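You operate a simulated robot arm through the tools that you are given. There is no shell and no other tool. Be economical: measure what you need, move in short steps, check, and stop when the job is done.

The job below is to be done with a simulated robot arm. You get a single attempt, and the scene is never put back.

JOB
Oil the top of the red-banded cedar block, clamped in the vice, with the felt dauber.
Fine: take the oil from the tin, put the dauber back and press the lid on again. Set down upright: felt dauber. A coat counts when it lies all over at full strength: go over it till it gets no stronger.

Only the result counts: the job must be done as asked and must still hold three seconds after the hand-in. Knocking over, shifting, dropping, spilling or breaking anything else fails it. A push-on lid holds only when it is set on centred and level and pressed home; a screw cap is set on level and turned clockwise until tight.

ROBOT AND FRAMES
A 6-joint arm with a two-finger parallel gripper, fixed in place. Base frame: the origin is at the foot of the arm, x ahead of it, y to its left, z up; the work surface is at about z = 0. Lengths are in mm, angles in rad, forces in N, time in s.
With the tool pointing down near the work surface it reaches from about 140 to 580 mm from the base axis. Its first joint turns from -1.152 to 1.152 rad. Payload 2.1 kg.
The tool frame sits at the grasp point between the pads (the TCP): z along the fingers, y along the line on which they close. The tips reach 30 mm beyond it. The gripper opens to 94 mm. The fingers are 28 mm wide and 10 mm thick; the gripper's body (50 by 96 mm) begins 55 mm behind the TCP.
Orientation is told as [roll, pitch, yaw] about the base's x, y, z axes, in that order, counted from this pose: with the fingers straight down and closing along the base's y, the tool's x points along the base's -x, its y along +y and its z along -z.

CONTROLS
- The arm moves only by the tool send_rows. Its arguments are lists of equal length, an entry for each row: "linear": the shift along the tool's x, y, z in units of 500 mm (1.0 is 500 mm), a list of three; "delta_rot": the turn, a rotation vector about the tool's x, y, z in units of 60 degrees (1.0 is 60 degrees), a list of three; "jaw": the closure, from 0 (fully open) to 1 (shut). In form: {"linear": [[x, y, z], ...], "delta_rot": [[rx, ry, rz], ...], "jaw": [jaw, ...]}. A call has 1 to 12 rows; each row is the pose to reach, as a shift and turn from the pose commanded when the call began, along the tool's axes at that moment. A call with a number of a shift or a turn outside -1 to 1 is refused whole. Each row takes 0.2 s and may step no farther than 50 mm and 0.15 rad from the row before; otherwise, or with a gripper value out of range, the whole call is refused. A pose out of reach is approached as far as the arm can. The call stops where the force on the tool passes 40 N (or 10 N more than at its start, if that is more) or the arm is blocked; 0.2 s more then pass. Each finger travels about 72 mm/s and halts on what it meets, pressing with about 36 N; the grip force reading is that of the motor and also rises with nothing between the fingers. The clock runs only during rows and for 0.2 s after the last one: add rows that repeat a pose to give the fingers time. The reply holds the time, the measured pose of the TCP, the force on the tool along the base axes, the opening and the grip force, in the units named above and with some noise, with the torque about the TCP (base axes, N m) and any sound that the robot's microphone picked up.
- Cameras (640 x 400 px; columns grow to the right, rows downward): "scene" is fixed at [63, -373.2, 494.9]; the picture's right is [0.73, -0.68, 0.00], its down [-0.31, -0.33, -0.89] and it looks along [0.61, 0.65, -0.45] (base axes); focal length 309 px, centre (320, 200). "wrist" rides on the gripper at [76, 14, -102] in the tool frame; the picture's right is [-0.18, 0.98, 0.00], its down [-0.75, -0.14, -0.64] and it looks along [-0.63, -0.12, 0.77] (tool axes); focal length 243 px, centre (320, 200). There is no depth. A picture from a camera that has moved, and an enlarged one, comes with that camera's place and axes in the base frame and with its lens.
- snapshot(camera): a new picture of that camera. It takes no simulated time.
- zoom(camera, box): a new picture of the part [left, top, right, bottom] of that camera's present view, enlarged. It takes no simulated time.
- hand_in(): hands the job in; it is judged then, once.

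Work in short steps. Places have to be worked out from the pictures, the camera data and where the tool is seen: move nearer, look again, correct. Check each grasp and each placing, and mend what went wrong. You have 120 turns and 64 pictures in all, those below and enlarged ones among them. Open the gripper and draw the arm clear of the work before you hand the job in, unless the task says otherwise; then end with one line.

The tools are called after "Emit:" as a command line: name --argument value ..., lists and objects as JSON in quotes. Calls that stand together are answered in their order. send_rows: Moves the arm, as the interface text tells. Its arguments: {"type":"object","properties":{"linear":{"type":"array","items":{"type":"array","items":{"type":"number"}}},"delta_rot":{"type":"array","items":{"type":"array","items":{"type":"number"}}},"jaw":{"type":"array","items":{"type":"number"}}},"required":["linear","delta_rot","jaw"]} The other tools are called the same way: snapshot (camera) takes a picture; zoom (camera, box) takes an enlarged picture of a part of a camera's view; hand_in () hands the job in.

At the start:

```text
clock: 0.0
eef_pos: [319.5, 90.7, 346.0]
orientation: [0.001, 0.0, 0.002]
ft_force: [0.9, 0.4, 0.8]
wrist_torque: [0.0, 0.01, -0.02]
width: 93.9
grip_force: 0.1
```

scene: 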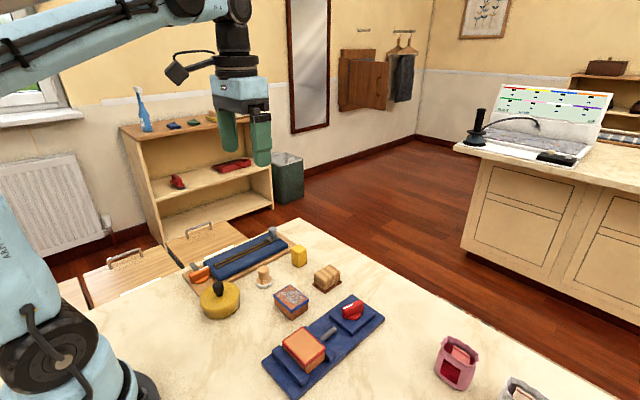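
wrist: 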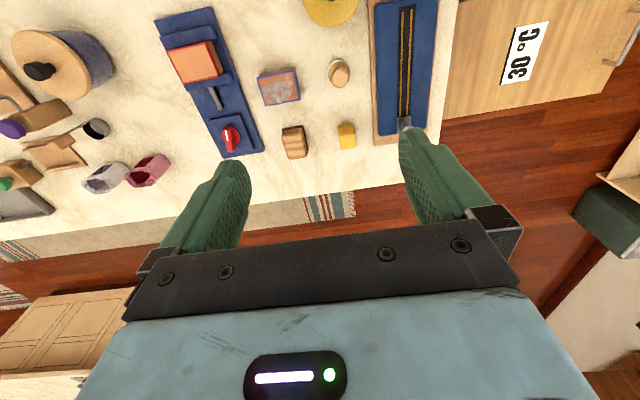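

I'll look closer at the bench to identify the objects.

Emit:
zoom --camera "scene" --box '[160, 210, 400, 400]'

Emit:
zoom --camera "wrist" --box '[0, 0, 240, 220]'

Emit:
zoom --camera "wrist" --box '[140, 0, 460, 200]'

```text
2.11 times, centred on (280, 305) of scene
camera zoom: at [63.0, -373.2, 494.9], right [0.73, -0.68, 0.0], down [-0.31, -0.33, -0.89], along [0.61, 0.65, -0.45], focal length 651 px, centre (404, -21)
```

zoom: 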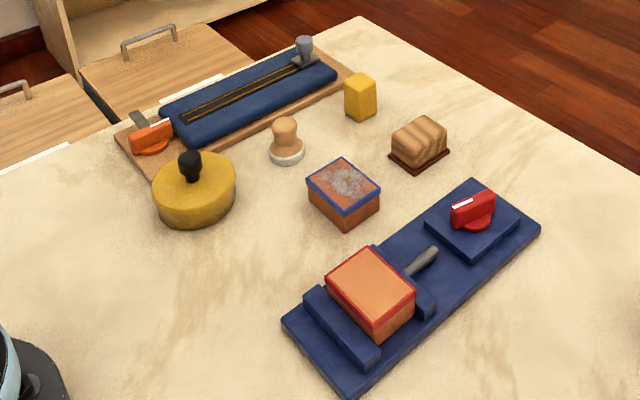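

```text
1.82 times, centred on (120, 110) of wrist
camera zoom: at [243.1, 103.1, 449.5], right [0.18, 0.98, 0.0], down [0.75, -0.14, 0.64], along [0.63, -0.12, -0.77], focal length 441 px, centre (684, 364)
```

zoom: 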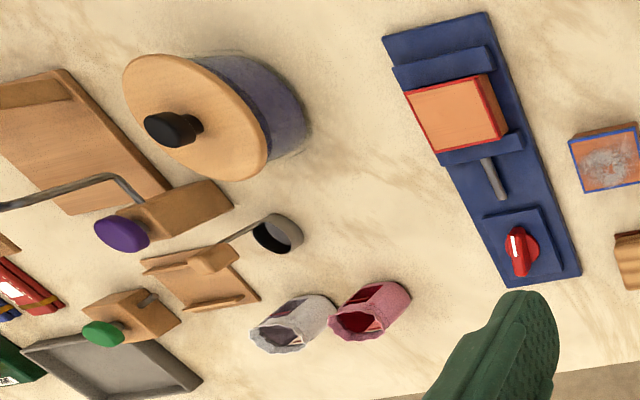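

```text
2.00 times, centred on (300, 100) of wrist
camera zoom: at [243.1, 103.1, 449.5], right [0.18, 0.98, 0.0], down [0.75, -0.14, 0.64], along [0.63, -0.12, -0.77], focal length 485 px, centre (360, 400)
```

zoom: 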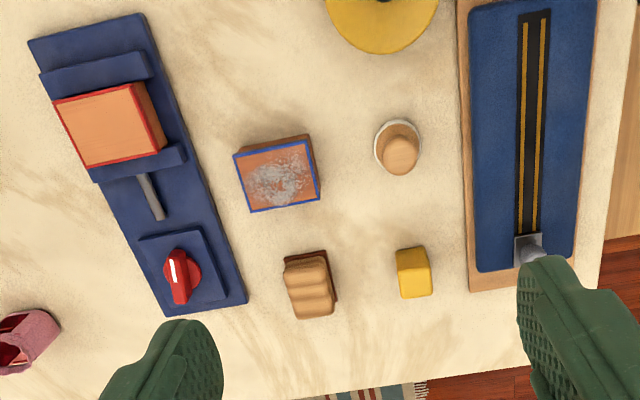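

The yellow tin with black knob is at about (236,113) and the white-soled dauber at about (348,122). The red-banded block is in the vice. I'll tilt the tool so the wrist camera looks straight down for measuring.

Emit:
send_rows --linear '[[0, 0, 0], [0, 0, 0], [0, 0, 0], [0, 0, 0], [0, 0, 0]]' --delta_rot '[[0, 0.13, 0], [0, 0.26, 0], [0, 0.39, 0], [0, 0.52, 0], [0, 0.65, 0]]' --jaw '[0, 0, 0, 0, 0]'

Emit:
snapshot --camera "wrist"

```text
clock: 1.2
eef_pos: [318.7, 93.4, 347.9]
orientation: [0.006, 0.454, 0.001]
ft_force: [-0.6, 0.1, -0.3]
wrist_torque: [0.03, 0.02, 0.0]
width: 94.3
grip_force: 0.2
out of reach, approached as far as the arm can: row 4, 5
```

```text
58 pictures are left
camera wrist: at [295.3, 105.3, 473.1], right [0.17, 0.98, -0.08], down [0.96, -0.14, 0.25], along [0.23, -0.11, -0.97], focal length 243 px, centre (320, 200)
```

wrist: 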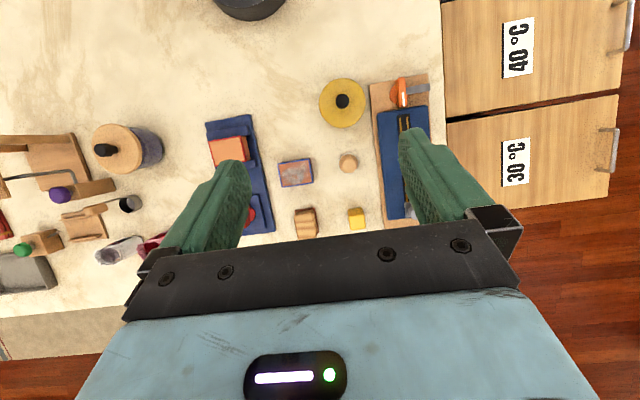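

I'll zoom in on both lidded containers before choosing one.

Emit:
zoom --camera "wrist" --box '[270, 60, 430, 160]'

Emit:
zoom --camera "wrist" --box '[0, 100, 240, 250]'

Emit:
zoom --camera "scene" --box '[180, 230, 300, 330]'

```text
4.00 times, centred on (350, 110) of wrist
camera zoom: at [295.3, 105.3, 473.1], right [0.17, 0.98, -0.08], down [0.96, -0.14, 0.25], along [0.23, -0.11, -0.97], focal length 970 px, centre (200, 560)
```

zoom: 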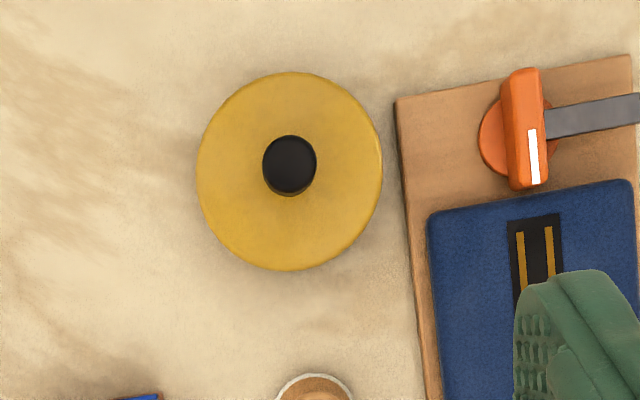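

```text
2.67 times, centred on (120, 175) of wrist
camera zoom: at [295.3, 105.3, 473.1], right [0.17, 0.98, -0.08], down [0.96, -0.14, 0.25], along [0.23, -0.11, -0.97], focal length 647 px, centre (853, 267)
```

zoom: 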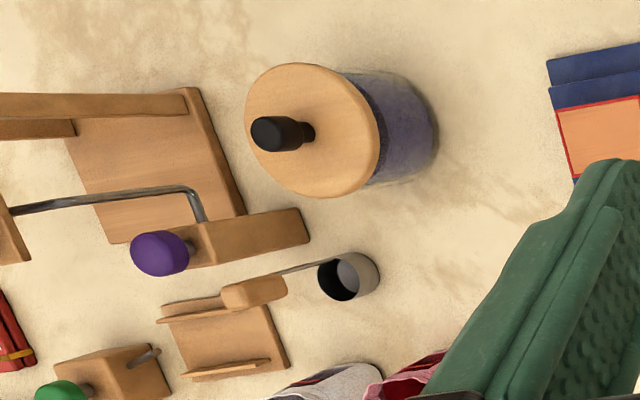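

```text
4.00 times, centred on (240, 280) of scene
camera zoom: at [63.0, -373.2, 494.9], right [0.73, -0.68, 0.0], down [-0.31, -0.33, -0.89], along [0.61, 0.65, -0.45], focal length 1237 px, centre (640, -120)
```

zoom: 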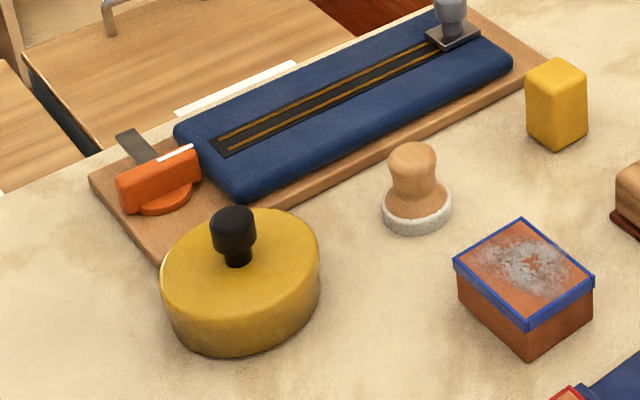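

The yellow tin is the flat tin with the push-on lid: radius about 38 mm, lid top near z 32, knob up to about 65, centre about (239,118). I'll undo the tilt first.

Emit:
send_rows --linear '[[0, 0, 0], [0, 0, 0], [0, 0, 0], [0, 0, 0]]' --delta_rot '[[0, -0.12, 0], [0, -0.24, 0], [0, -0.36, 0], [0, -0.4335, 0]]' --jaw '[0, 0, 0, 0]'

```text
clock: 2.2
eef_pos: [320.8, 90.0, 346.7]
orientation: [0.005, -0.004, 0.0]
ft_force: [0.3, -0.4, -0.1]
wrist_torque: [0.0, 0.01, 0.02]
width: 93.9
grip_force: 0.1
```

Level again. I'll move above the tin at z=200 for a closer look.

Emit:
send_rows --linear '[[0.04, 0.014, 0.073], [0.081, 0.028, 0.146], [0.122, 0.042, 0.219], [0.162, 0.055, 0.292]]' --delta_rot '[[0, 0, 0], [0, 0, 0], [0, 0, 0], [0, 0, 0]]' --jaw '[0, 0, 0, 0]'

Emit:
snapshot --camera "wrist"

```text
clock: 3.2
eef_pos: [237.1, 118.2, 200.9]
orientation: [0.006, -0.002, 0.0]
ft_force: [0.1, 0.5, -1.1]
wrist_torque: [0.02, 0.01, 0.0]
width: 93.8
grip_force: 0.1
```

```text
54 pictures are left
camera wrist: at [160.5, 130.6, 303.7], right [0.18, 0.98, 0.01], down [0.75, -0.14, 0.64], along [0.63, -0.11, -0.77], focal length 243 px, centre (320, 200)
```

wrist: 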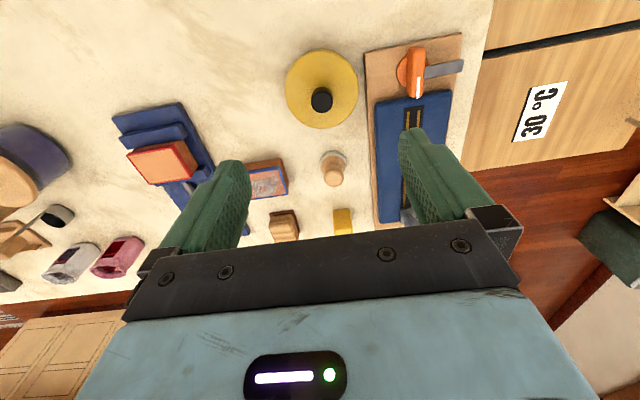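

Knob centre works out to about (235,119.5). I'll go down to TCP z=105 with the fingers at about 50 mm open, then check alignment.

Emit:
send_rows --linear '[[0.004, 0.002, 0.08], [0.004, 0.002, 0.15], [0.004, 0.002, 0.192]]' --delta_rot '[[0, 0, 0], [0, 0, 0], [0, 0, 0]]' --jaw '[0.45, 0.45, 0.45]'

Emit:
snapshot --camera "wrist"

Emit:
zoom --camera "scene" --box '[140, 180, 300, 330]'

```text
clock: 4.0
eef_pos: [236.5, 118.5, 105.1]
orientation: [0.005, 0.0, 0.0]
ft_force: [-0.2, -0.5, -0.2]
wrist_torque: [0.0, 0.01, 0.0]
width: 51.7
grip_force: 0.1
```

```text
53 pictures are left
camera wrist: at [159.9, 131.9, 209.3], right [0.18, 0.98, 0.01], down [0.75, -0.14, 0.64], along [0.63, -0.11, -0.77], focal length 243 px, centre (320, 200)
```

wrist: 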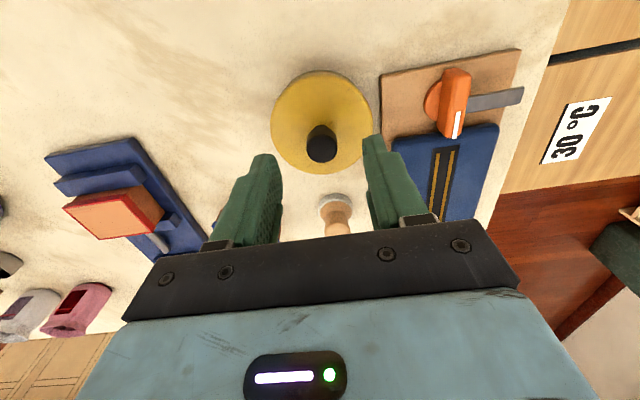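

```text
2.67 times, centred on (220, 255) of scene
camera zoom: at [63.0, -373.2, 494.9], right [0.73, -0.68, 0.0], down [-0.31, -0.33, -0.89], along [0.61, 0.65, -0.45], focal length 825 px, centre (587, 53)
```

zoom: 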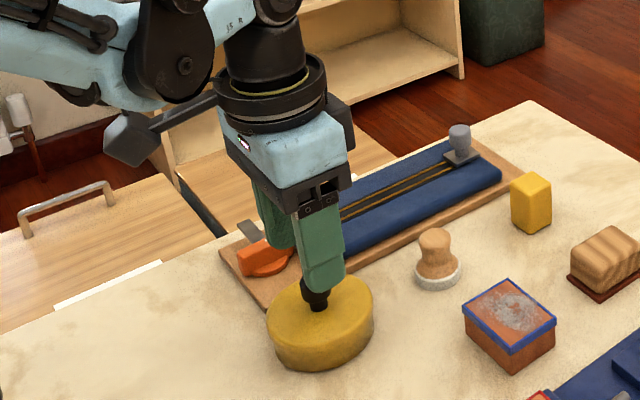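

The knob sits between the fingers at about (234,120), top near z 66. I'll descend to z=70 and close on it.

Emit:
send_rows --linear '[[0.004, 0.002, 0.04], [0.004, 0.002, 0.07], [0.004, 0.002, 0.07], [0.004, 0.002, 0.07], [0.004, 0.002, 0.07], [0.004, 0.002, 0.07]]' --delta_rot '[[0, 0, 0], [0, 0, 0], [0, 0, 0], [0, 0, 0], [0, 0, 0], [0, 0, 0]]' --jaw '[0.45, 0.45, 0.6, 1, 1, 1]'

Emit:
zoom --camera "scene" --box '[140, 180, 300, 330]'

```text
clock: 5.4
eef_pos: [235.0, 120.8, 70.7]
orientation: [0.005, -0.002, -0.001]
ft_force: [0.1, 0.0, -0.6]
wrist_torque: [-0.01, -0.02, -0.03]
width: 20.3
grip_force: 36.0
heard: snap
```

```text
2.67 times, centred on (220, 255) of scene
camera zoom: at [63.0, -373.2, 494.9], right [0.73, -0.68, 0.0], down [-0.31, -0.33, -0.89], along [0.61, 0.65, -0.45], focal length 825 px, centre (587, 53)
```

zoom: 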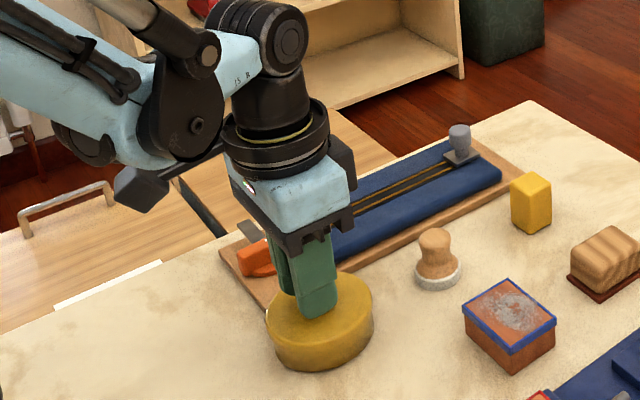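

Gripped the 20 mm knob, and a snap was heard. I'll lift slowly and see whether only the lid comes up.

Emit:
send_rows --linear '[[0, 0, -0.004], [0, 0, -0.01], [0, 0, -0.02], [0, 0, -0.04]]' --delta_rot '[[0, 0, 0], [0, 0, 0], [0, 0, 0], [0, 0, 0]]' --jaw '[1, 1, 1, 1]'

Emit:
zoom --camera "scene" --box '[140, 180, 300, 330]'

```text
clock: 6.4
eef_pos: [234.9, 121.4, 89.4]
orientation: [0.004, -0.002, -0.001]
ft_force: [0.6, -0.4, -0.9]
wrist_torque: [0.0, -0.01, -0.02]
width: 20.3
grip_force: 35.8
```

```text
2.67 times, centred on (220, 255) of scene
camera zoom: at [63.0, -373.2, 494.9], right [0.73, -0.68, 0.0], down [-0.31, -0.33, -0.89], along [0.61, 0.65, -0.45], focal length 825 px, centre (587, 53)
```

zoom: 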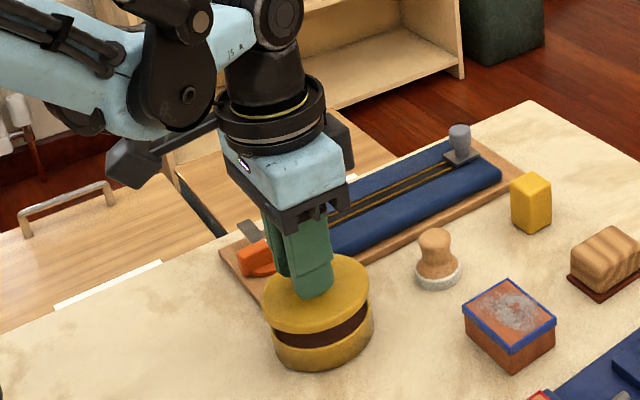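

The lid is off and the tin stayed put. I'll carry the lid to the free area at about (220,25) and look inside the tin.

Emit:
send_rows --linear '[[0, 0, -0.07], [0.015, -0.08, -0.07], [0.029, -0.15, -0.07], [0.029, -0.19, -0.07], [0.029, -0.19, -0.02]]' --delta_rot '[[0, 0, 0], [0, 0, 0], [0, 0, 0], [0, 0, 0], [0, 0, 0]]' --jaw '[1, 1, 1, 1, 1]'

Emit:
zoom --camera "scene" --box '[120, 180, 360, 380]'

Emit:
snapshot --camera "wrist"

```text
clock: 7.6
eef_pos: [220.0, 25.6, 99.8]
orientation: [0.005, -0.004, -0.001]
ft_force: [-0.4, -0.1, -1.0]
wrist_torque: [0.0, 0.02, 0.0]
width: 20.2
grip_force: 36.1
```

```text
2.00 times, centred on (240, 280) of scene
camera zoom: at [63.0, -373.2, 494.9], right [0.73, -0.68, 0.0], down [-0.31, -0.33, -0.89], along [0.61, 0.65, -0.45], focal length 619 px, centre (480, 40)
```

zoom: 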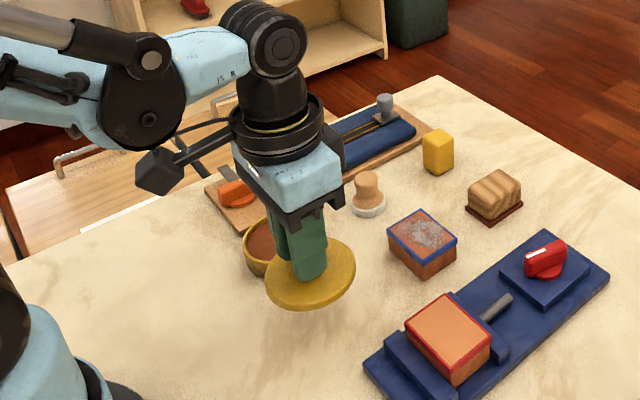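

```text
48 pictures are left
camera wrist: at [143.6, 37.4, 203.8], right [0.18, 0.98, 0.01], down [0.75, -0.14, 0.64], along [0.63, -0.11, -0.77], focal length 243 px, centre (320, 200)
```

wrist: 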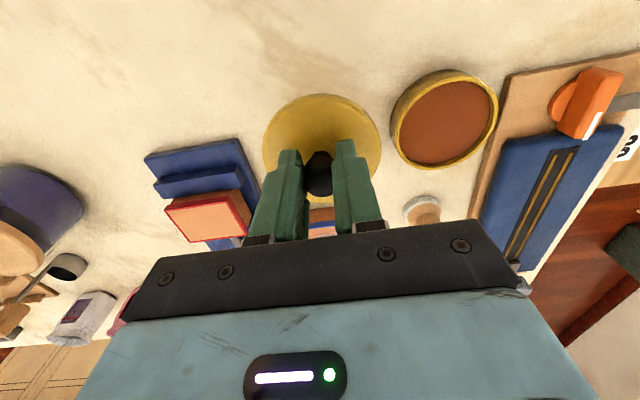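

The tin holds brown oil. I'll lower the lid toward the table in stages, watching for contact.

Emit:
send_rows --linear '[[0, 0, 0.05], [0, 0, 0.084], [0, 0, 0.092], [0, 0, 0.096]]' --delta_rot '[[0, 0, 0], [0, 0, 0], [0, 0, 0], [0, 0, 0]]' --jaw '[1, 1, 1, 1]'

Emit:
zoom --camera "scene" --box '[180, 240, 340, 350]'

```text
clock: 8.6
eef_pos: [222.4, 26.5, 52.7]
orientation: [0.006, -0.003, -0.001]
ft_force: [0.0, 0.4, 0.2]
wrist_torque: [-0.01, 0.03, 0.01]
width: 20.3
grip_force: 36.3
```

```text
3.64 times, centred on (260, 295) of scene
camera zoom: at [63.0, -373.2, 494.9], right [0.73, -0.68, 0.0], down [-0.31, -0.33, -0.89], along [0.61, 0.65, -0.45], focal length 1125 px, centre (538, -146)
```

zoom: 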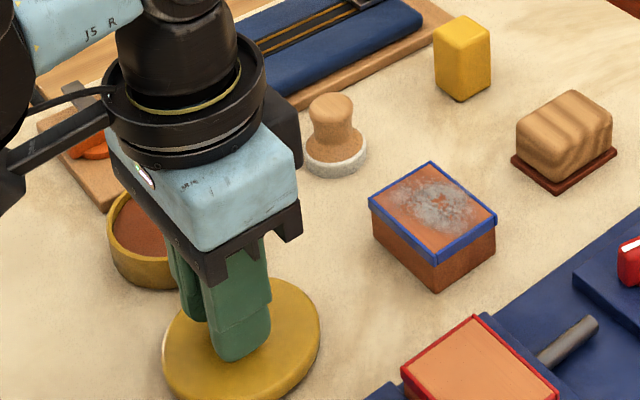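

Nearly down. I'll take smaller steps to find contact.

Emit:
send_rows --linear '[[0, 0, 0.004], [0, 0, 0.006], [0, 0, 0.008], [0, 0, 0.008]]' --delta_rot '[[0, 0, 0], [0, 0, 0], [0, 0, 0], [0, 0, 0]]' --jaw '[1, 1, 1, 1]'

```text
clock: 9.6
eef_pos: [220.8, 26.8, 46.2]
orientation: [0.006, -0.001, 0.0]
ft_force: [-0.9, -0.2, 0.3]
wrist_torque: [-0.02, -0.04, 0.01]
width: 20.1
grip_force: 36.1
```

Emit:
send_rows --linear '[[0, 0, 0.002], [0, 0, 0.004], [0, 0, 0.006], [0, 0, 0.006]]' --delta_rot '[[0, 0, 0], [0, 0, 0], [0, 0, 0], [0, 0, 0]]' --jaw '[1, 1, 1, 1]'

Emit:
zoom --camera "scene" --box '[200, 290, 280, 340]'

```text
clock: 10.2
eef_pos: [218.9, 26.3, 46.9]
orientation: [0.005, 0.001, 0.0]
ft_force: [-2.8, 1.0, 20.2]
wrist_torque: [-0.31, -0.17, 0.03]
width: 20.3
grip_force: 35.9
stopped in row 2: the force on the tool passed its limit at 40 N (the readings are from after the stop); the commanded pose is now the measured one
```

```text
8.00 times, centred on (240, 315) of scene
camera zoom: at [62.9, -373.2, 494.9], right [0.73, -0.68, 0.0], down [-0.31, -0.33, -0.89], along [0.61, 0.65, -0.45], focal length 2474 px, centre (960, -720)
```

zoom: 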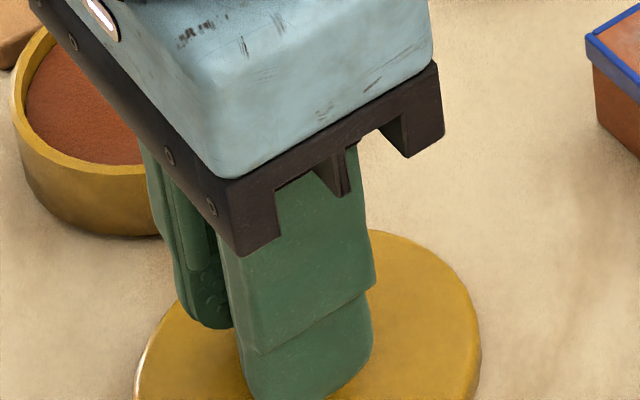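

Lid is on the table (contact at TCP z≈46.5). I'll release and rise.

Emit:
send_rows --linear '[[0, 0, 0], [0, 0, 0], [0, 0, -0.05], [0, 0, -0.15], [0, 0, -0.23]]' --delta_rot '[[0, 0, 0], [0, 0, 0], [0, 0, 0], [0, 0, 0], [0, 0, 0]]' --jaw '[0.45, 0.45, 0.45, 0.45, 0.45]'

Emit:
snapshot --camera "wrist"

Emit:
zoom --camera "scene" --box '[160, 230, 340, 350]'

```text
clock: 11.4
eef_pos: [217.2, 24.4, 162.6]
orientation: [0.007, 0.001, 0.001]
ft_force: [-0.4, 0.6, -0.4]
wrist_torque: [0.0, 0.0, 0.0]
width: 51.6
grip_force: 0.0
```

```text
45 pictures are left
camera wrist: at [140.6, 37.5, 265.7], right [0.18, 0.98, 0.01], down [0.75, -0.14, 0.64], along [0.63, -0.11, -0.77], focal length 243 px, centre (320, 200)
```

wrist: 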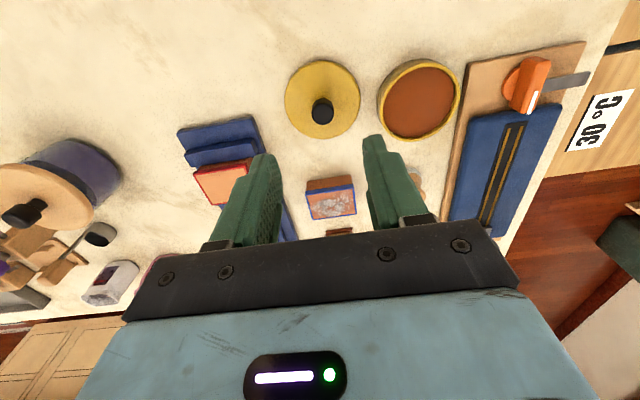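

```text
3.33 times, centred on (250, 290) of scene
camera zoom: at [63.0, -373.2, 494.9], right [0.73, -0.68, 0.0], down [-0.31, -0.33, -0.89], along [0.61, 0.65, -0.45], focal length 1031 px, centre (553, -100)
```

zoom: 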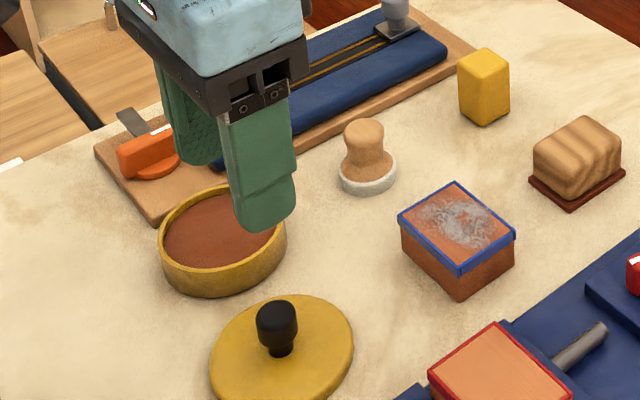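

The lid rests flat and the tin is open. Next I'll go above the dauber at about (340,120) and look at it.

Emit:
send_rows --linear '[[-0.061, 0.047, 0], [-0.122, 0.094, 0], [-0.183, 0.141, 0], [-0.245, 0.189, 0]]' --delta_rot '[[0, 0, 0], [0, 0, 0], [0, 0, 0], [0, 0, 0]]' --jaw '[0.35, 0.35, 0.35, 0.35]'

Emit:
snapshot --camera "wrist"

```text
clock: 12.4
eef_pos: [342.4, 118.4, 161.5]
orientation: [0.007, 0.0, 0.001]
ft_force: [0.1, -0.2, 0.4]
wrist_torque: [-0.01, 0.0, -0.04]
width: 60.7
grip_force: 0.0
```

```text
43 pictures are left
camera wrist: at [267.1, 130.6, 266.2], right [0.18, 0.98, 0.01], down [0.75, -0.14, 0.64], along [0.63, -0.11, -0.77], focal length 243 px, centre (320, 200)
```

wrist: 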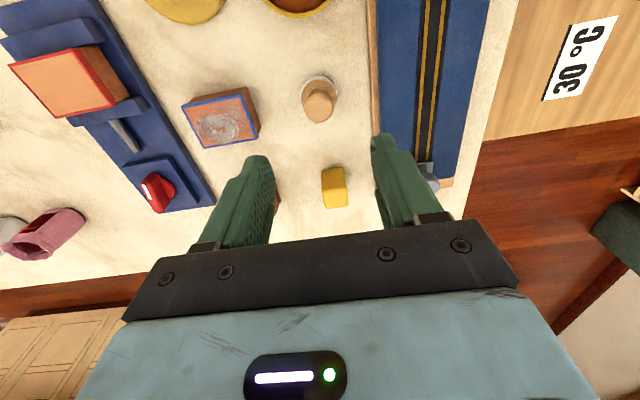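

Dauber axis is at about (341,118.5), centred between the fingers. I'll descend to z=90 and check.

Emit:
send_rows --linear '[[0, -0.002, 0.08], [0, -0.002, 0.14]]' --delta_rot '[[0, 0, 0], [0, 0, 0]]' --jaw '[0.4, 0.45]'

Emit:
zoom --camera "wrist" --box '[240, 80, 400, 230]'

Emit:
zoom --camera "scene" --box '[210, 210, 320, 310]'

```text
clock: 13.0
eef_pos: [344.3, 115.4, 91.8]
orientation: [0.004, -0.001, 0.001]
ft_force: [0.2, -0.2, 0.8]
wrist_torque: [-0.05, -0.01, 0.01]
width: 51.9
grip_force: 0.0
```

```text
2.67 times, centred on (320, 155) of wrist
camera zoom: at [266.4, 128.9, 195.2], right [0.18, 0.98, 0.01], down [0.75, -0.14, 0.64], along [0.63, -0.11, -0.77], focal length 647 px, centre (320, 320)
```

zoom: 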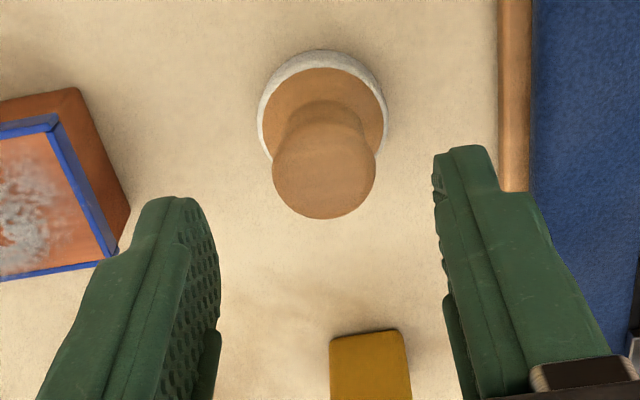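

```text
4.00 times, centred on (265, 260) of scene
camera zoom: at [63.0, -373.2, 494.9], right [0.73, -0.68, 0.0], down [-0.31, -0.33, -0.89], along [0.61, 0.65, -0.45], focal length 1237 px, centre (540, -40)
```

zoom: 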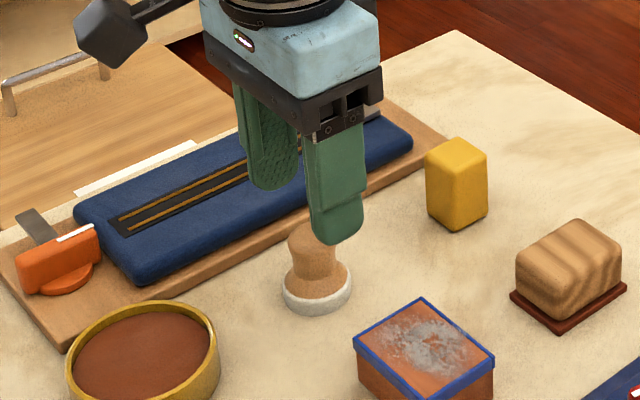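

Dauber is centred, perhaps 1.5 mm nearer the base. I'll descend to z=55 (tips at 25, above the felt flange) and close.

Emit:
send_rows --linear '[[0.003, 0, 0.04], [0.003, 0, 0.073], [0.003, 0, 0.073], [0.003, 0, 0.073], [0.003, 0, 0.073], [0.003, 0, 0.073]]' --delta_rot '[[0, 0, 0], [0, 0, 0], [0, 0, 0], [0, 0, 0], [0, 0, 0], [0, 0, 0]]' --jaw '[0.45, 0.45, 0.6, 0.8, 1, 1]'

Emit:
zoom --camera "scene" --box '[210, 210, 320, 310]'

```text
clock: 14.4
eef_pos: [341.3, 117.3, 55.0]
orientation: [0.004, 0.0, 0.0]
ft_force: [-0.2, 0.0, 0.3]
wrist_torque: [-0.01, -0.01, 0.0]
width: 25.7
grip_force: 36.0
```

```text
4.00 times, centred on (265, 260) of scene
camera zoom: at [63.0, -373.2, 494.9], right [0.73, -0.68, 0.0], down [-0.31, -0.33, -0.89], along [0.61, 0.65, -0.45], focal length 1237 px, centre (540, -40)
```

zoom: 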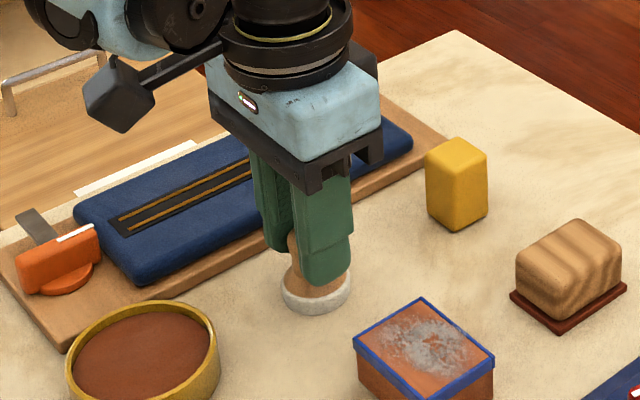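

Gripped at 26 mm. I'll lift 75 mm and check.

Emit:
send_rows --linear '[[0, 0, -0.02], [0, 0, -0.07], [0, 0, -0.15]]' --delta_rot '[[0, 0, 0], [0, 0, 0], [0, 0, 0]]' --jaw '[1, 1, 1]'

Emit:
snapshot --camera "wrist"

Emit:
snapshot --camera "scene"

```text
clock: 15.2
eef_pos: [343.5, 117.4, 130.9]
orientation: [0.004, 0.0, 0.001]
ft_force: [0.1, 0.4, -0.1]
wrist_torque: [-0.04, 0.0, 0.01]
width: 25.8
grip_force: 35.9
```

```text
39 pictures are left
camera wrist: at [266.6, 131.2, 234.0], right [0.18, 0.98, 0.01], down [0.75, -0.14, 0.64], along [0.63, -0.11, -0.77], focal length 243 px, centre (320, 200)
```

wrist: 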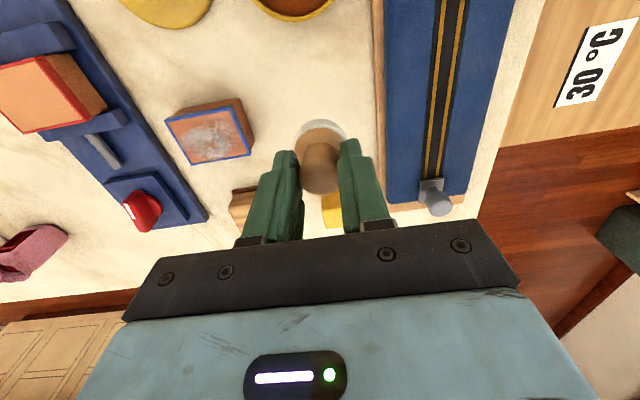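

```text
38 pictures are left
```

scene: 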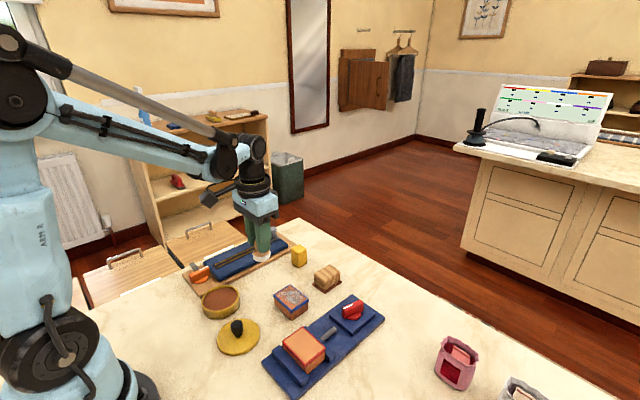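

Dauber is held upright. I'll carry it over the tin centre (235,120).

Emit:
send_rows --linear '[[0.071, 0.002, 0], [0.142, 0.004, 0], [0.214, 0.005, 0], [0.214, 0.005, 0.05]]' --delta_rot '[[0, 0, 0], [0, 0, 0], [0, 0, 0], [0, 0, 0]]' --jaw '[1, 1, 1, 1]'

Emit:
zoom --camera "wrist" --box '[200, 40, 440, 230]'

Emit:
zoom --camera "scene" --box '[170, 220, 290, 330]'

```text
clock: 16.2
eef_pos: [234.0, 122.4, 104.9]
orientation: [0.004, -0.002, 0.0]
ft_force: [-0.4, 0.3, 0.3]
wrist_torque: [0.0, -0.04, -0.03]
width: 25.7
grip_force: 35.4
```

```text
2.11 times, centred on (320, 135) of wrist
camera zoom: at [158.2, 135.5, 207.4], right [0.18, 0.98, 0.01], down [0.75, -0.14, 0.64], along [0.63, -0.11, -0.77], focal length 511 px, centre (320, 337)
```

zoom: 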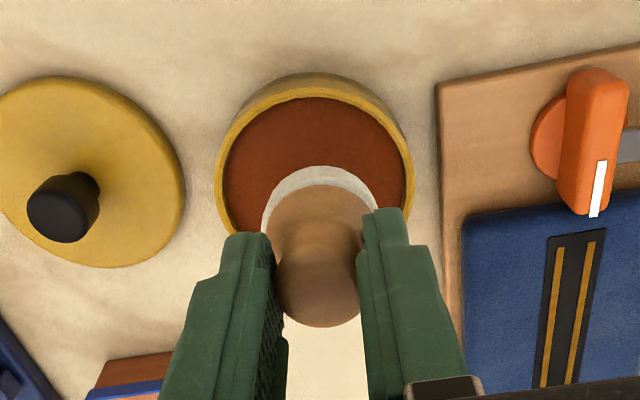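

```text
3.64 times, centred on (230, 275) of scene
camera zoom: at [63.0, -373.2, 494.9], right [0.73, -0.68, 0.0], down [-0.31, -0.33, -0.89], along [0.61, 0.65, -0.45], focal length 1125 px, centre (647, -73)
```

zoom: 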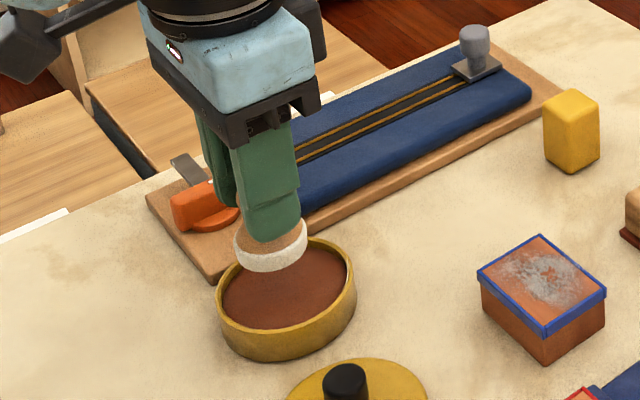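

The tin is about 2 mm to the −y side of the tool, otherwise centred. I'll correct and lower to felt bottom z≈16.

Emit:
send_rows --linear '[[0, -0.004, 0.03], [0, -0.004, 0.05], [0, -0.004, 0.058], [0, -0.004, 0.066]]' --delta_rot '[[0, 0, 0], [0, 0, 0], [0, 0, 0], [0, 0, 0]]' --jaw '[1, 1, 1, 1]'

Emit:
zoom --camera "scene" --box '[170, 220, 290, 330]'

```text
clock: 17.2
eef_pos: [234.9, 121.6, 71.9]
orientation: [0.005, 0.001, 0.001]
ft_force: [-3.0, -1.1, 23.9]
wrist_torque: [-0.25, 0.03, -0.06]
width: 25.9
grip_force: 35.7
```

```text
3.64 times, centred on (230, 275) of scene
camera zoom: at [62.9, -373.2, 494.9], right [0.73, -0.68, 0.0], down [-0.31, -0.33, -0.89], along [0.61, 0.65, -0.45], focal length 1125 px, centre (647, -73)
```

zoom: 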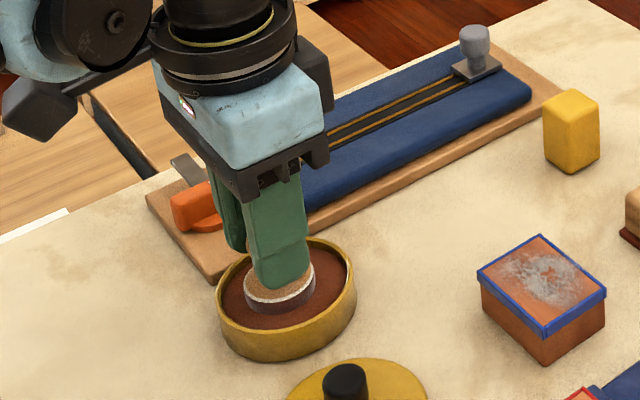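

Contact with 24 N, and the felt is turning brown. I'll lift and inspect the felt.

Emit:
send_rows --linear '[[0, 0, 0], [0, 0, -0.01], [0, 0, -0.05], [0, 0, -0.12]]' --delta_rot '[[0, 0, 0], [0, 0, 0], [0, 0, 0], [0, 0, 0]]' --jaw '[1, 1, 1, 1]'

Emit:
zoom --camera "scene" --box '[170, 220, 290, 330]'

Emit:
snapshot --camera "wrist"

```text
clock: 18.2
eef_pos: [234.7, 120.2, 133.2]
orientation: [0.005, 0.0, -0.001]
ft_force: [-0.1, 0.3, -0.1]
wrist_torque: [0.02, 0.02, 0.04]
width: 25.7
grip_force: 36.3
```

```text
3.64 times, centred on (230, 275) of scene
camera zoom: at [63.0, -373.2, 494.9], right [0.73, -0.68, 0.0], down [-0.31, -0.33, -0.89], along [0.61, 0.65, -0.45], focal length 1125 px, centre (647, -73)
```

zoom: 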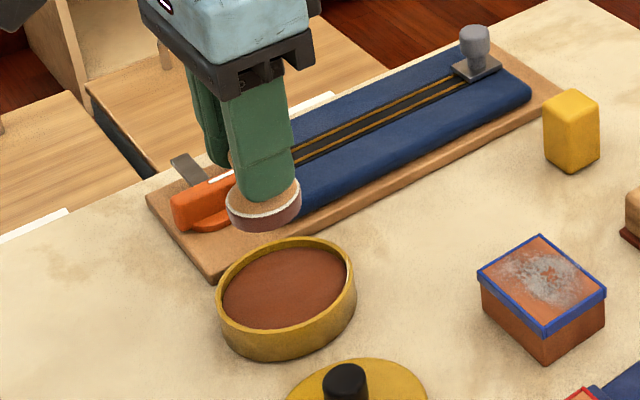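

```text
33 pictures are left
camera wrist: at [158.0, 133.2, 236.2], right [0.18, 0.98, 0.01], down [0.75, -0.14, 0.64], along [0.63, -0.11, -0.77], focal length 243 px, centre (320, 200)
```

wrist: 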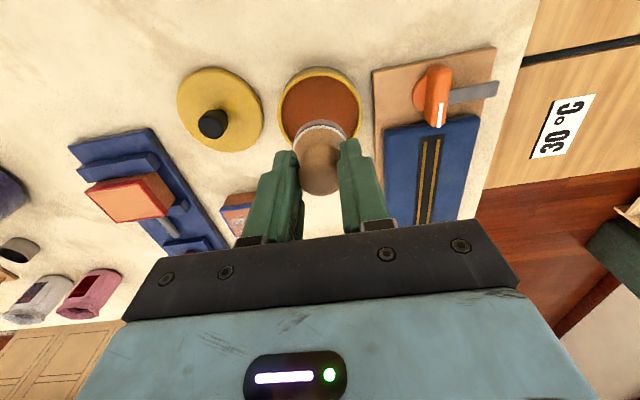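

The felt is loaded with oil. I'll carry it above the block at about (265,-75) and measure there.

Emit:
send_rows --linear '[[0, 0, -0.036], [-0.012, -0.08, -0.036], [-0.024, -0.16, -0.036], [-0.036, -0.24, -0.036], [-0.048, -0.32, -0.036], [-0.06, -0.39, -0.036]]' --delta_rot '[[0, 0, 0], [0, 0, 0], [0, 0, 0], [0, 0, 0], [0, 0, 0], [0, 0, 0]]' --jaw '[1, 1, 1, 1, 1, 1]'

Emit:
snapshot --camera "wrist"

Emit:
zoom --camera "scene" --box '[230, 260, 390, 400]'

```text
clock: 19.6
eef_pos: [262.7, -72.9, 150.9]
orientation: [0.006, 0.0, 0.002]
ft_force: [0.3, -0.1, -0.2]
wrist_torque: [0.03, 0.02, 0.01]
width: 25.9
grip_force: 36.1
```

```text
32 pictures are left
camera wrist: at [186.3, -60.9, 253.7], right [0.18, 0.98, 0.01], down [0.75, -0.14, 0.64], along [0.63, -0.11, -0.77], focal length 243 px, centre (320, 200)
```

wrist: 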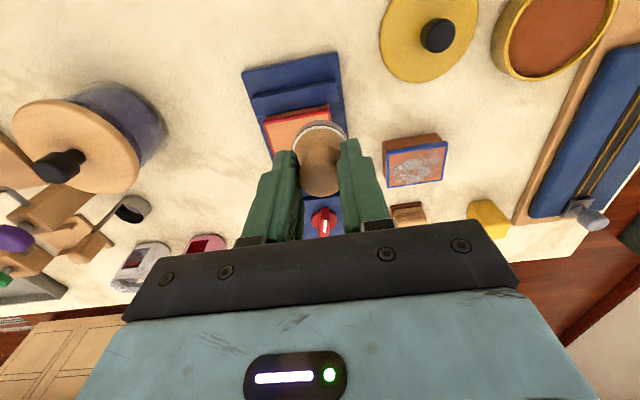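

```text
2.86 times, centred on (310, 330) of scene
camera zoom: at [63.0, -373.2, 494.9], right [0.73, -0.68, 0.0], down [-0.31, -0.33, -0.89], along [0.61, 0.65, -0.45], focal length 884 px, centre (349, -171)
```

zoom: 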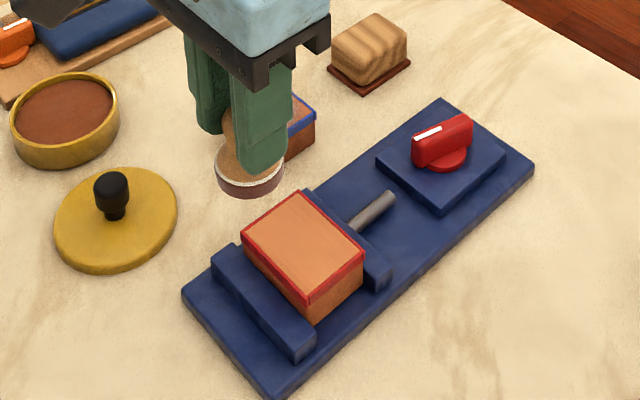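

I need accurate block corners. I'll zoom both views on the block.

Emit:
zoom --camera "wrist" --box '[220, 40, 380, 140]'

Emit:
zoom --camera "scene" --box '[265, 315, 350, 375]'

```text
4.00 times, centred on (300, 90) of wrist
camera zoom: at [186.3, -60.9, 253.7], right [0.18, 0.98, 0.01], down [0.75, -0.14, 0.64], along [0.63, -0.11, -0.77], focal length 970 px, centre (400, 640)
```

zoom: 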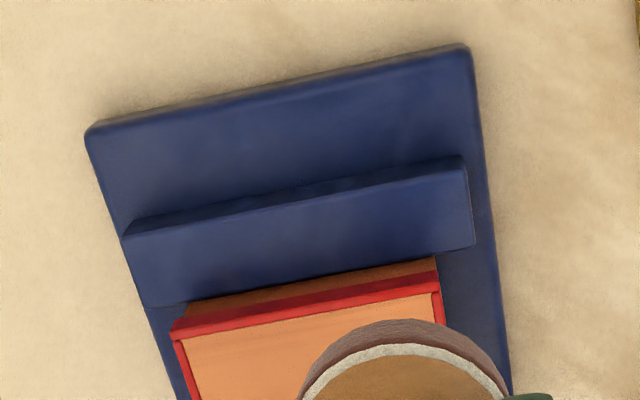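

```text
6.67 times, centred on (308, 345) of scene
camera zoom: at [63.0, -373.2, 494.9], right [0.73, -0.68, 0.0], down [-0.31, -0.33, -0.89], along [0.61, 0.65, -0.45], focal length 2062 px, centre (403, -767)
```

zoom: 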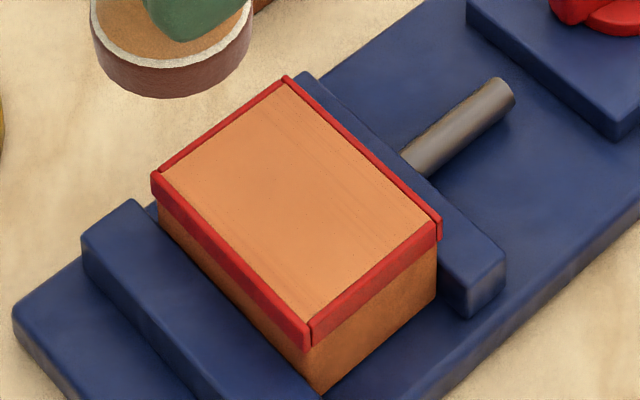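

From both views the block top spans about x 261–306, y −66 to −127, axis-aligned, at z≈42–45. I'll centre over (284,-97) and approach to TCP z≈101.

Emit:
send_rows --linear '[[-0.042, -0.045, 0], [-0.042, -0.045, 0.06], [-0.042, -0.045, 0.09], [-0.042, -0.045, 0.098]]' --delta_rot '[[0, 0, 0], [0, 0, 0], [0, 0, 0], [0, 0, 0]]' --jaw '[1, 1, 1, 1]'

Emit:
zoom --camera "scene" --box '[255, 295, 360, 375]'

```text
clock: 20.6
eef_pos: [284.6, -97.0, 100.2]
orientation: [0.004, 0.0, -0.001]
ft_force: [0.2, 0.1, -0.4]
wrist_torque: [-0.02, -0.02, -0.01]
width: 25.9
grip_force: 36.5
```

```text
5.00 times, centred on (308, 335) of scene
camera zoom: at [63.0, -373.2, 494.9], right [0.73, -0.68, 0.0], down [-0.31, -0.33, -0.89], along [0.61, 0.65, -0.45], focal length 1546 px, centre (382, -475)
```

zoom: 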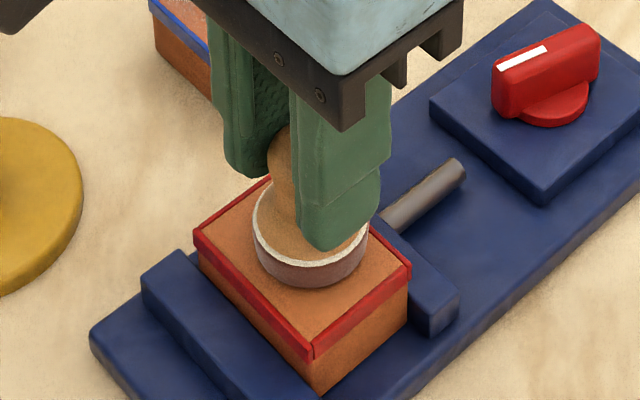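

The felt is centred just above the block. I'll step down 1 mm at a time to find contact.

Emit:
send_rows --linear '[[0, 0, 0.002], [0, 0, 0.004], [0, 0, 0.006], [0, 0, 0.006]]' --delta_rot '[[0, 0, 0], [0, 0, 0], [0, 0, 0], [0, 0, 0]]' --jaw '[1, 1, 1, 1]'

```text
clock: 21.6
eef_pos: [284.9, -95.9, 95.9]
orientation: [0.006, 0.0, -0.001]
ft_force: [-0.1, 0.6, 1.6]
wrist_torque: [0.01, 0.01, -0.01]
width: 25.6
grip_force: 36.2
```

Emit:
send_rows --linear '[[0, 0, 0.001], [0, 0, 0.001]]' --delta_rot '[[0, 0, 0], [0, 0, 0]]' --jaw '[1, 1]'

```text
clock: 22.2
eef_pos: [285.9, -96.7, 96.1]
orientation: [0.004, -0.001, 0.0]
ft_force: [1.3, 2.9, 7.2]
wrist_torque: [0.1, -0.07, 0.01]
width: 25.6
grip_force: 36.2
```

Contact at about 7 N. Now a serpentine stroke at this height over the top.

Emit:
send_rows --linear '[[0, -0.02, 0], [0, -0.038, 0], [0.022, -0.038, 0], [0.022, -0.012, 0], [0.022, 0.013, 0], [0.022, 0.038, 0], [0, 0.038, 0], [-0.022, 0.038, 0], [-0.022, 0.013, 0], [-0.022, -0.012, 0], [-0.022, -0.038, 0], [0, 0, 0]]' --delta_rot '[[0, 0, 0], [0, 0, 0], [0, 0, 0], [0, 0, 0], [0, 0, 0], [0, 0, 0], [0, 0, 0], [0, 0, 0], [0, 0, 0], [0, 0, 0], [0, 0, 0], [0, 0, 0]]' --jaw '[1, 1, 1, 1, 1, 1, 1, 1, 1, 1, 1, 1]'

Emit:
zoom --camera "scene" --box '[255, 295, 360, 375]'

```text
clock: 24.8
eef_pos: [283.4, -97.9, 96.6]
orientation: [0.006, -0.001, 0.0]
ft_force: [-0.7, 0.2, -0.4]
wrist_torque: [0.01, 0.01, 0.01]
width: 25.7
grip_force: 36.7
```

```text
5.00 times, centred on (308, 335) of scene
camera zoom: at [63.0, -373.2, 494.9], right [0.73, -0.68, 0.0], down [-0.31, -0.33, -0.89], along [0.61, 0.65, -0.45], focal length 1546 px, centre (382, -475)
```

zoom: 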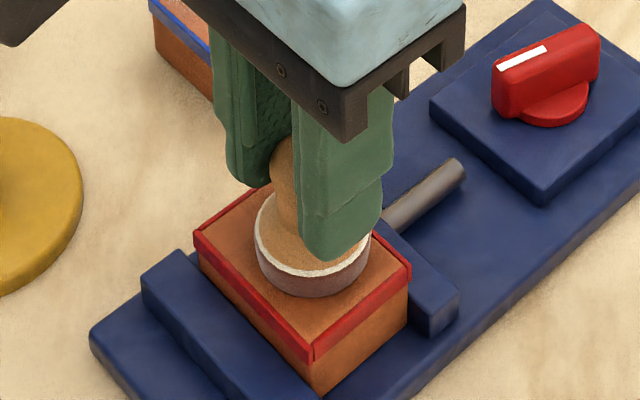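

Contact faded (force about 0), though the wood may be slightly darker. I'll press 1 mm further and read the force.

Emit:
send_rows --linear '[[0, 0, 0.001], [0, 0, 0.002], [0, 0, 0.002]]' --delta_rot '[[0, 0, 0], [0, 0, 0], [0, 0, 0]]' --jaw '[1, 1, 1]'

```text
clock: 25.6
eef_pos: [283.2, -99.2, 95.2]
orientation: [0.006, 0.001, -0.001]
ft_force: [-0.8, 0.2, 4.7]
wrist_torque: [0.0, 0.05, -0.02]
width: 25.6
grip_force: 36.2
```

Contact at 4.7 N. I'll press 0.5 mm more, stroke again, and finish clear of the block to inspect.

Emit:
send_rows --linear '[[0, -0.02, 0.001], [0, -0.038, 0.001], [0.022, -0.038, 0.001], [0.022, -0.012, 0.001], [0.022, 0.013, 0.001], [0.022, 0.038, 0.001], [0, 0.038, 0.001], [-0.022, 0.038, 0.001], [-0.022, 0.013, 0.001], [-0.022, -0.012, 0.001], [-0.022, -0.038, 0.001], [0, 0, 0.001]]' --delta_rot '[[0, 0, 0], [0, 0, 0], [0, 0, 0], [0, 0, 0], [0, 0, 0], [0, 0, 0], [0, 0, 0], [0, 0, 0], [0, 0, 0], [0, 0, 0], [0, 0, 0], [0, 0, 0]]' --jaw '[1, 1, 1, 1, 1, 1, 1, 1, 1, 1, 1, 1]'

Emit:
send_rows --linear '[[0, 0, -0.01], [0, 0, -0.05], [0.05, 0.09, -0.07]]' --delta_rot '[[0, 0, 0], [0, 0, 0], [0, 0, 0]]' --jaw '[1, 1, 1]'

Emit:
zoom --camera "scene" --box '[255, 295, 360, 375]'

```text
clock: 28.2
eef_pos: [286.9, -97.7, 95.8]
orientation: [0.006, 0.001, -0.001]
ft_force: [-0.6, 0.2, -0.4]
wrist_torque: [-0.01, 0.01, 0.04]
width: 25.9
grip_force: 35.9
```

```text
refused: row 3 steps farther than a row can; nothing moved
```

```text
5.00 times, centred on (308, 335) of scene
camera zoom: at [63.0, -373.2, 494.9], right [0.73, -0.68, 0.0], down [-0.31, -0.33, -0.89], along [0.61, 0.65, -0.45], focal length 1546 px, centre (382, -475)
```

zoom: 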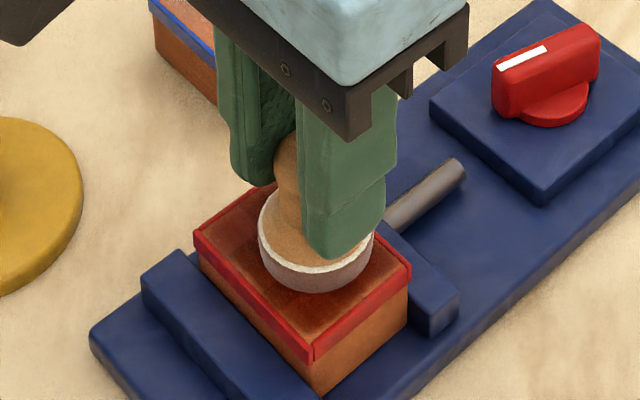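

The coat is visibly building. I'll lift clear and inspect it.

Emit:
send_rows --linear '[[0, 0, -0.01], [0, 0, -0.07], [0.03, 0.06, -0.11], [0.05, 0.13, -0.11], [0.06, 0.2, -0.11]]' --delta_rot '[[0, 0, 0], [0, 0, 0], [0, 0, 0], [0, 0, 0], [0, 0, 0]]' --jaw '[1, 1, 1, 1, 1]'

Emit:
zoom --camera "scene" --box '[255, 295, 360, 375]'

Emit:
zoom --camera "wrist" --box '[100, 0, 400, 220]'

```text
clock: 29.4
eef_pos: [255.3, 5.6, 150.6]
orientation: [0.006, -0.001, 0.0]
ft_force: [-0.4, 0.1, -0.1]
wrist_torque: [0.02, 0.01, -0.02]
width: 25.8
grip_force: 36.0
```

```text
5.00 times, centred on (308, 335) of scene
camera zoom: at [63.0, -373.2, 494.9], right [0.73, -0.68, 0.0], down [-0.31, -0.33, -0.89], along [0.61, 0.65, -0.45], focal length 1546 px, centre (382, -475)
```

zoom: 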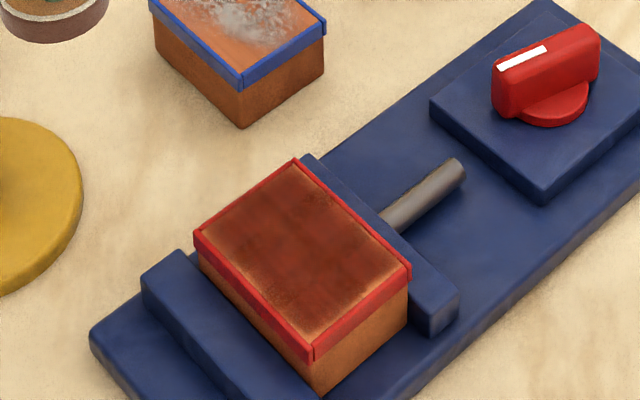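

```text
1.82 times, centred on (250, 110) of wrist
camera zoom: at [178.6, 18.5, 254.3], right [0.18, 0.98, 0.01], down [0.75, -0.14, 0.64], along [0.63, -0.11, -0.77], focal length 441 px, centre (447, 364)
```

zoom: 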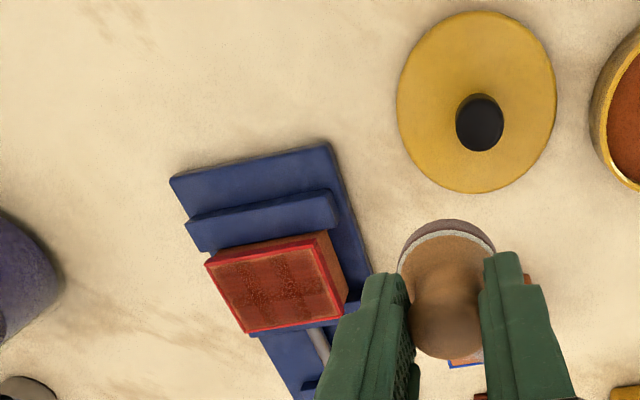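

A good first coat, but it is uneven and weak near the edges. I'll reload the felt at the tin.

Emit:
send_rows --linear '[[0.014, 0.077, 0], [0.028, 0.154, 0], [0.042, 0.232, 0], [0.042, 0.232, 0.08], [0.042, 0.232, 0.14], [0.042, 0.232, 0.15], [0.042, 0.232, 0.154], [0.042, 0.232, 0.157]]' --delta_rot '[[0, 0, 0], [0, 0, 0], [0, 0, 0], [0, 0, 0], [0, 0, 0], [0, 0, 0], [0, 0, 0], [0, 0, 0]]' --jaw '[1, 1, 1, 1, 1, 1, 1, 1]'

```text
clock: 31.2
eef_pos: [236.1, 118.3, 72.0]
orientation: [0.006, 0.002, 0.0]
ft_force: [-0.4, -0.2, -0.7]
wrist_torque: [-0.04, 0.0, -0.06]
width: 25.5
grip_force: 36.3
```

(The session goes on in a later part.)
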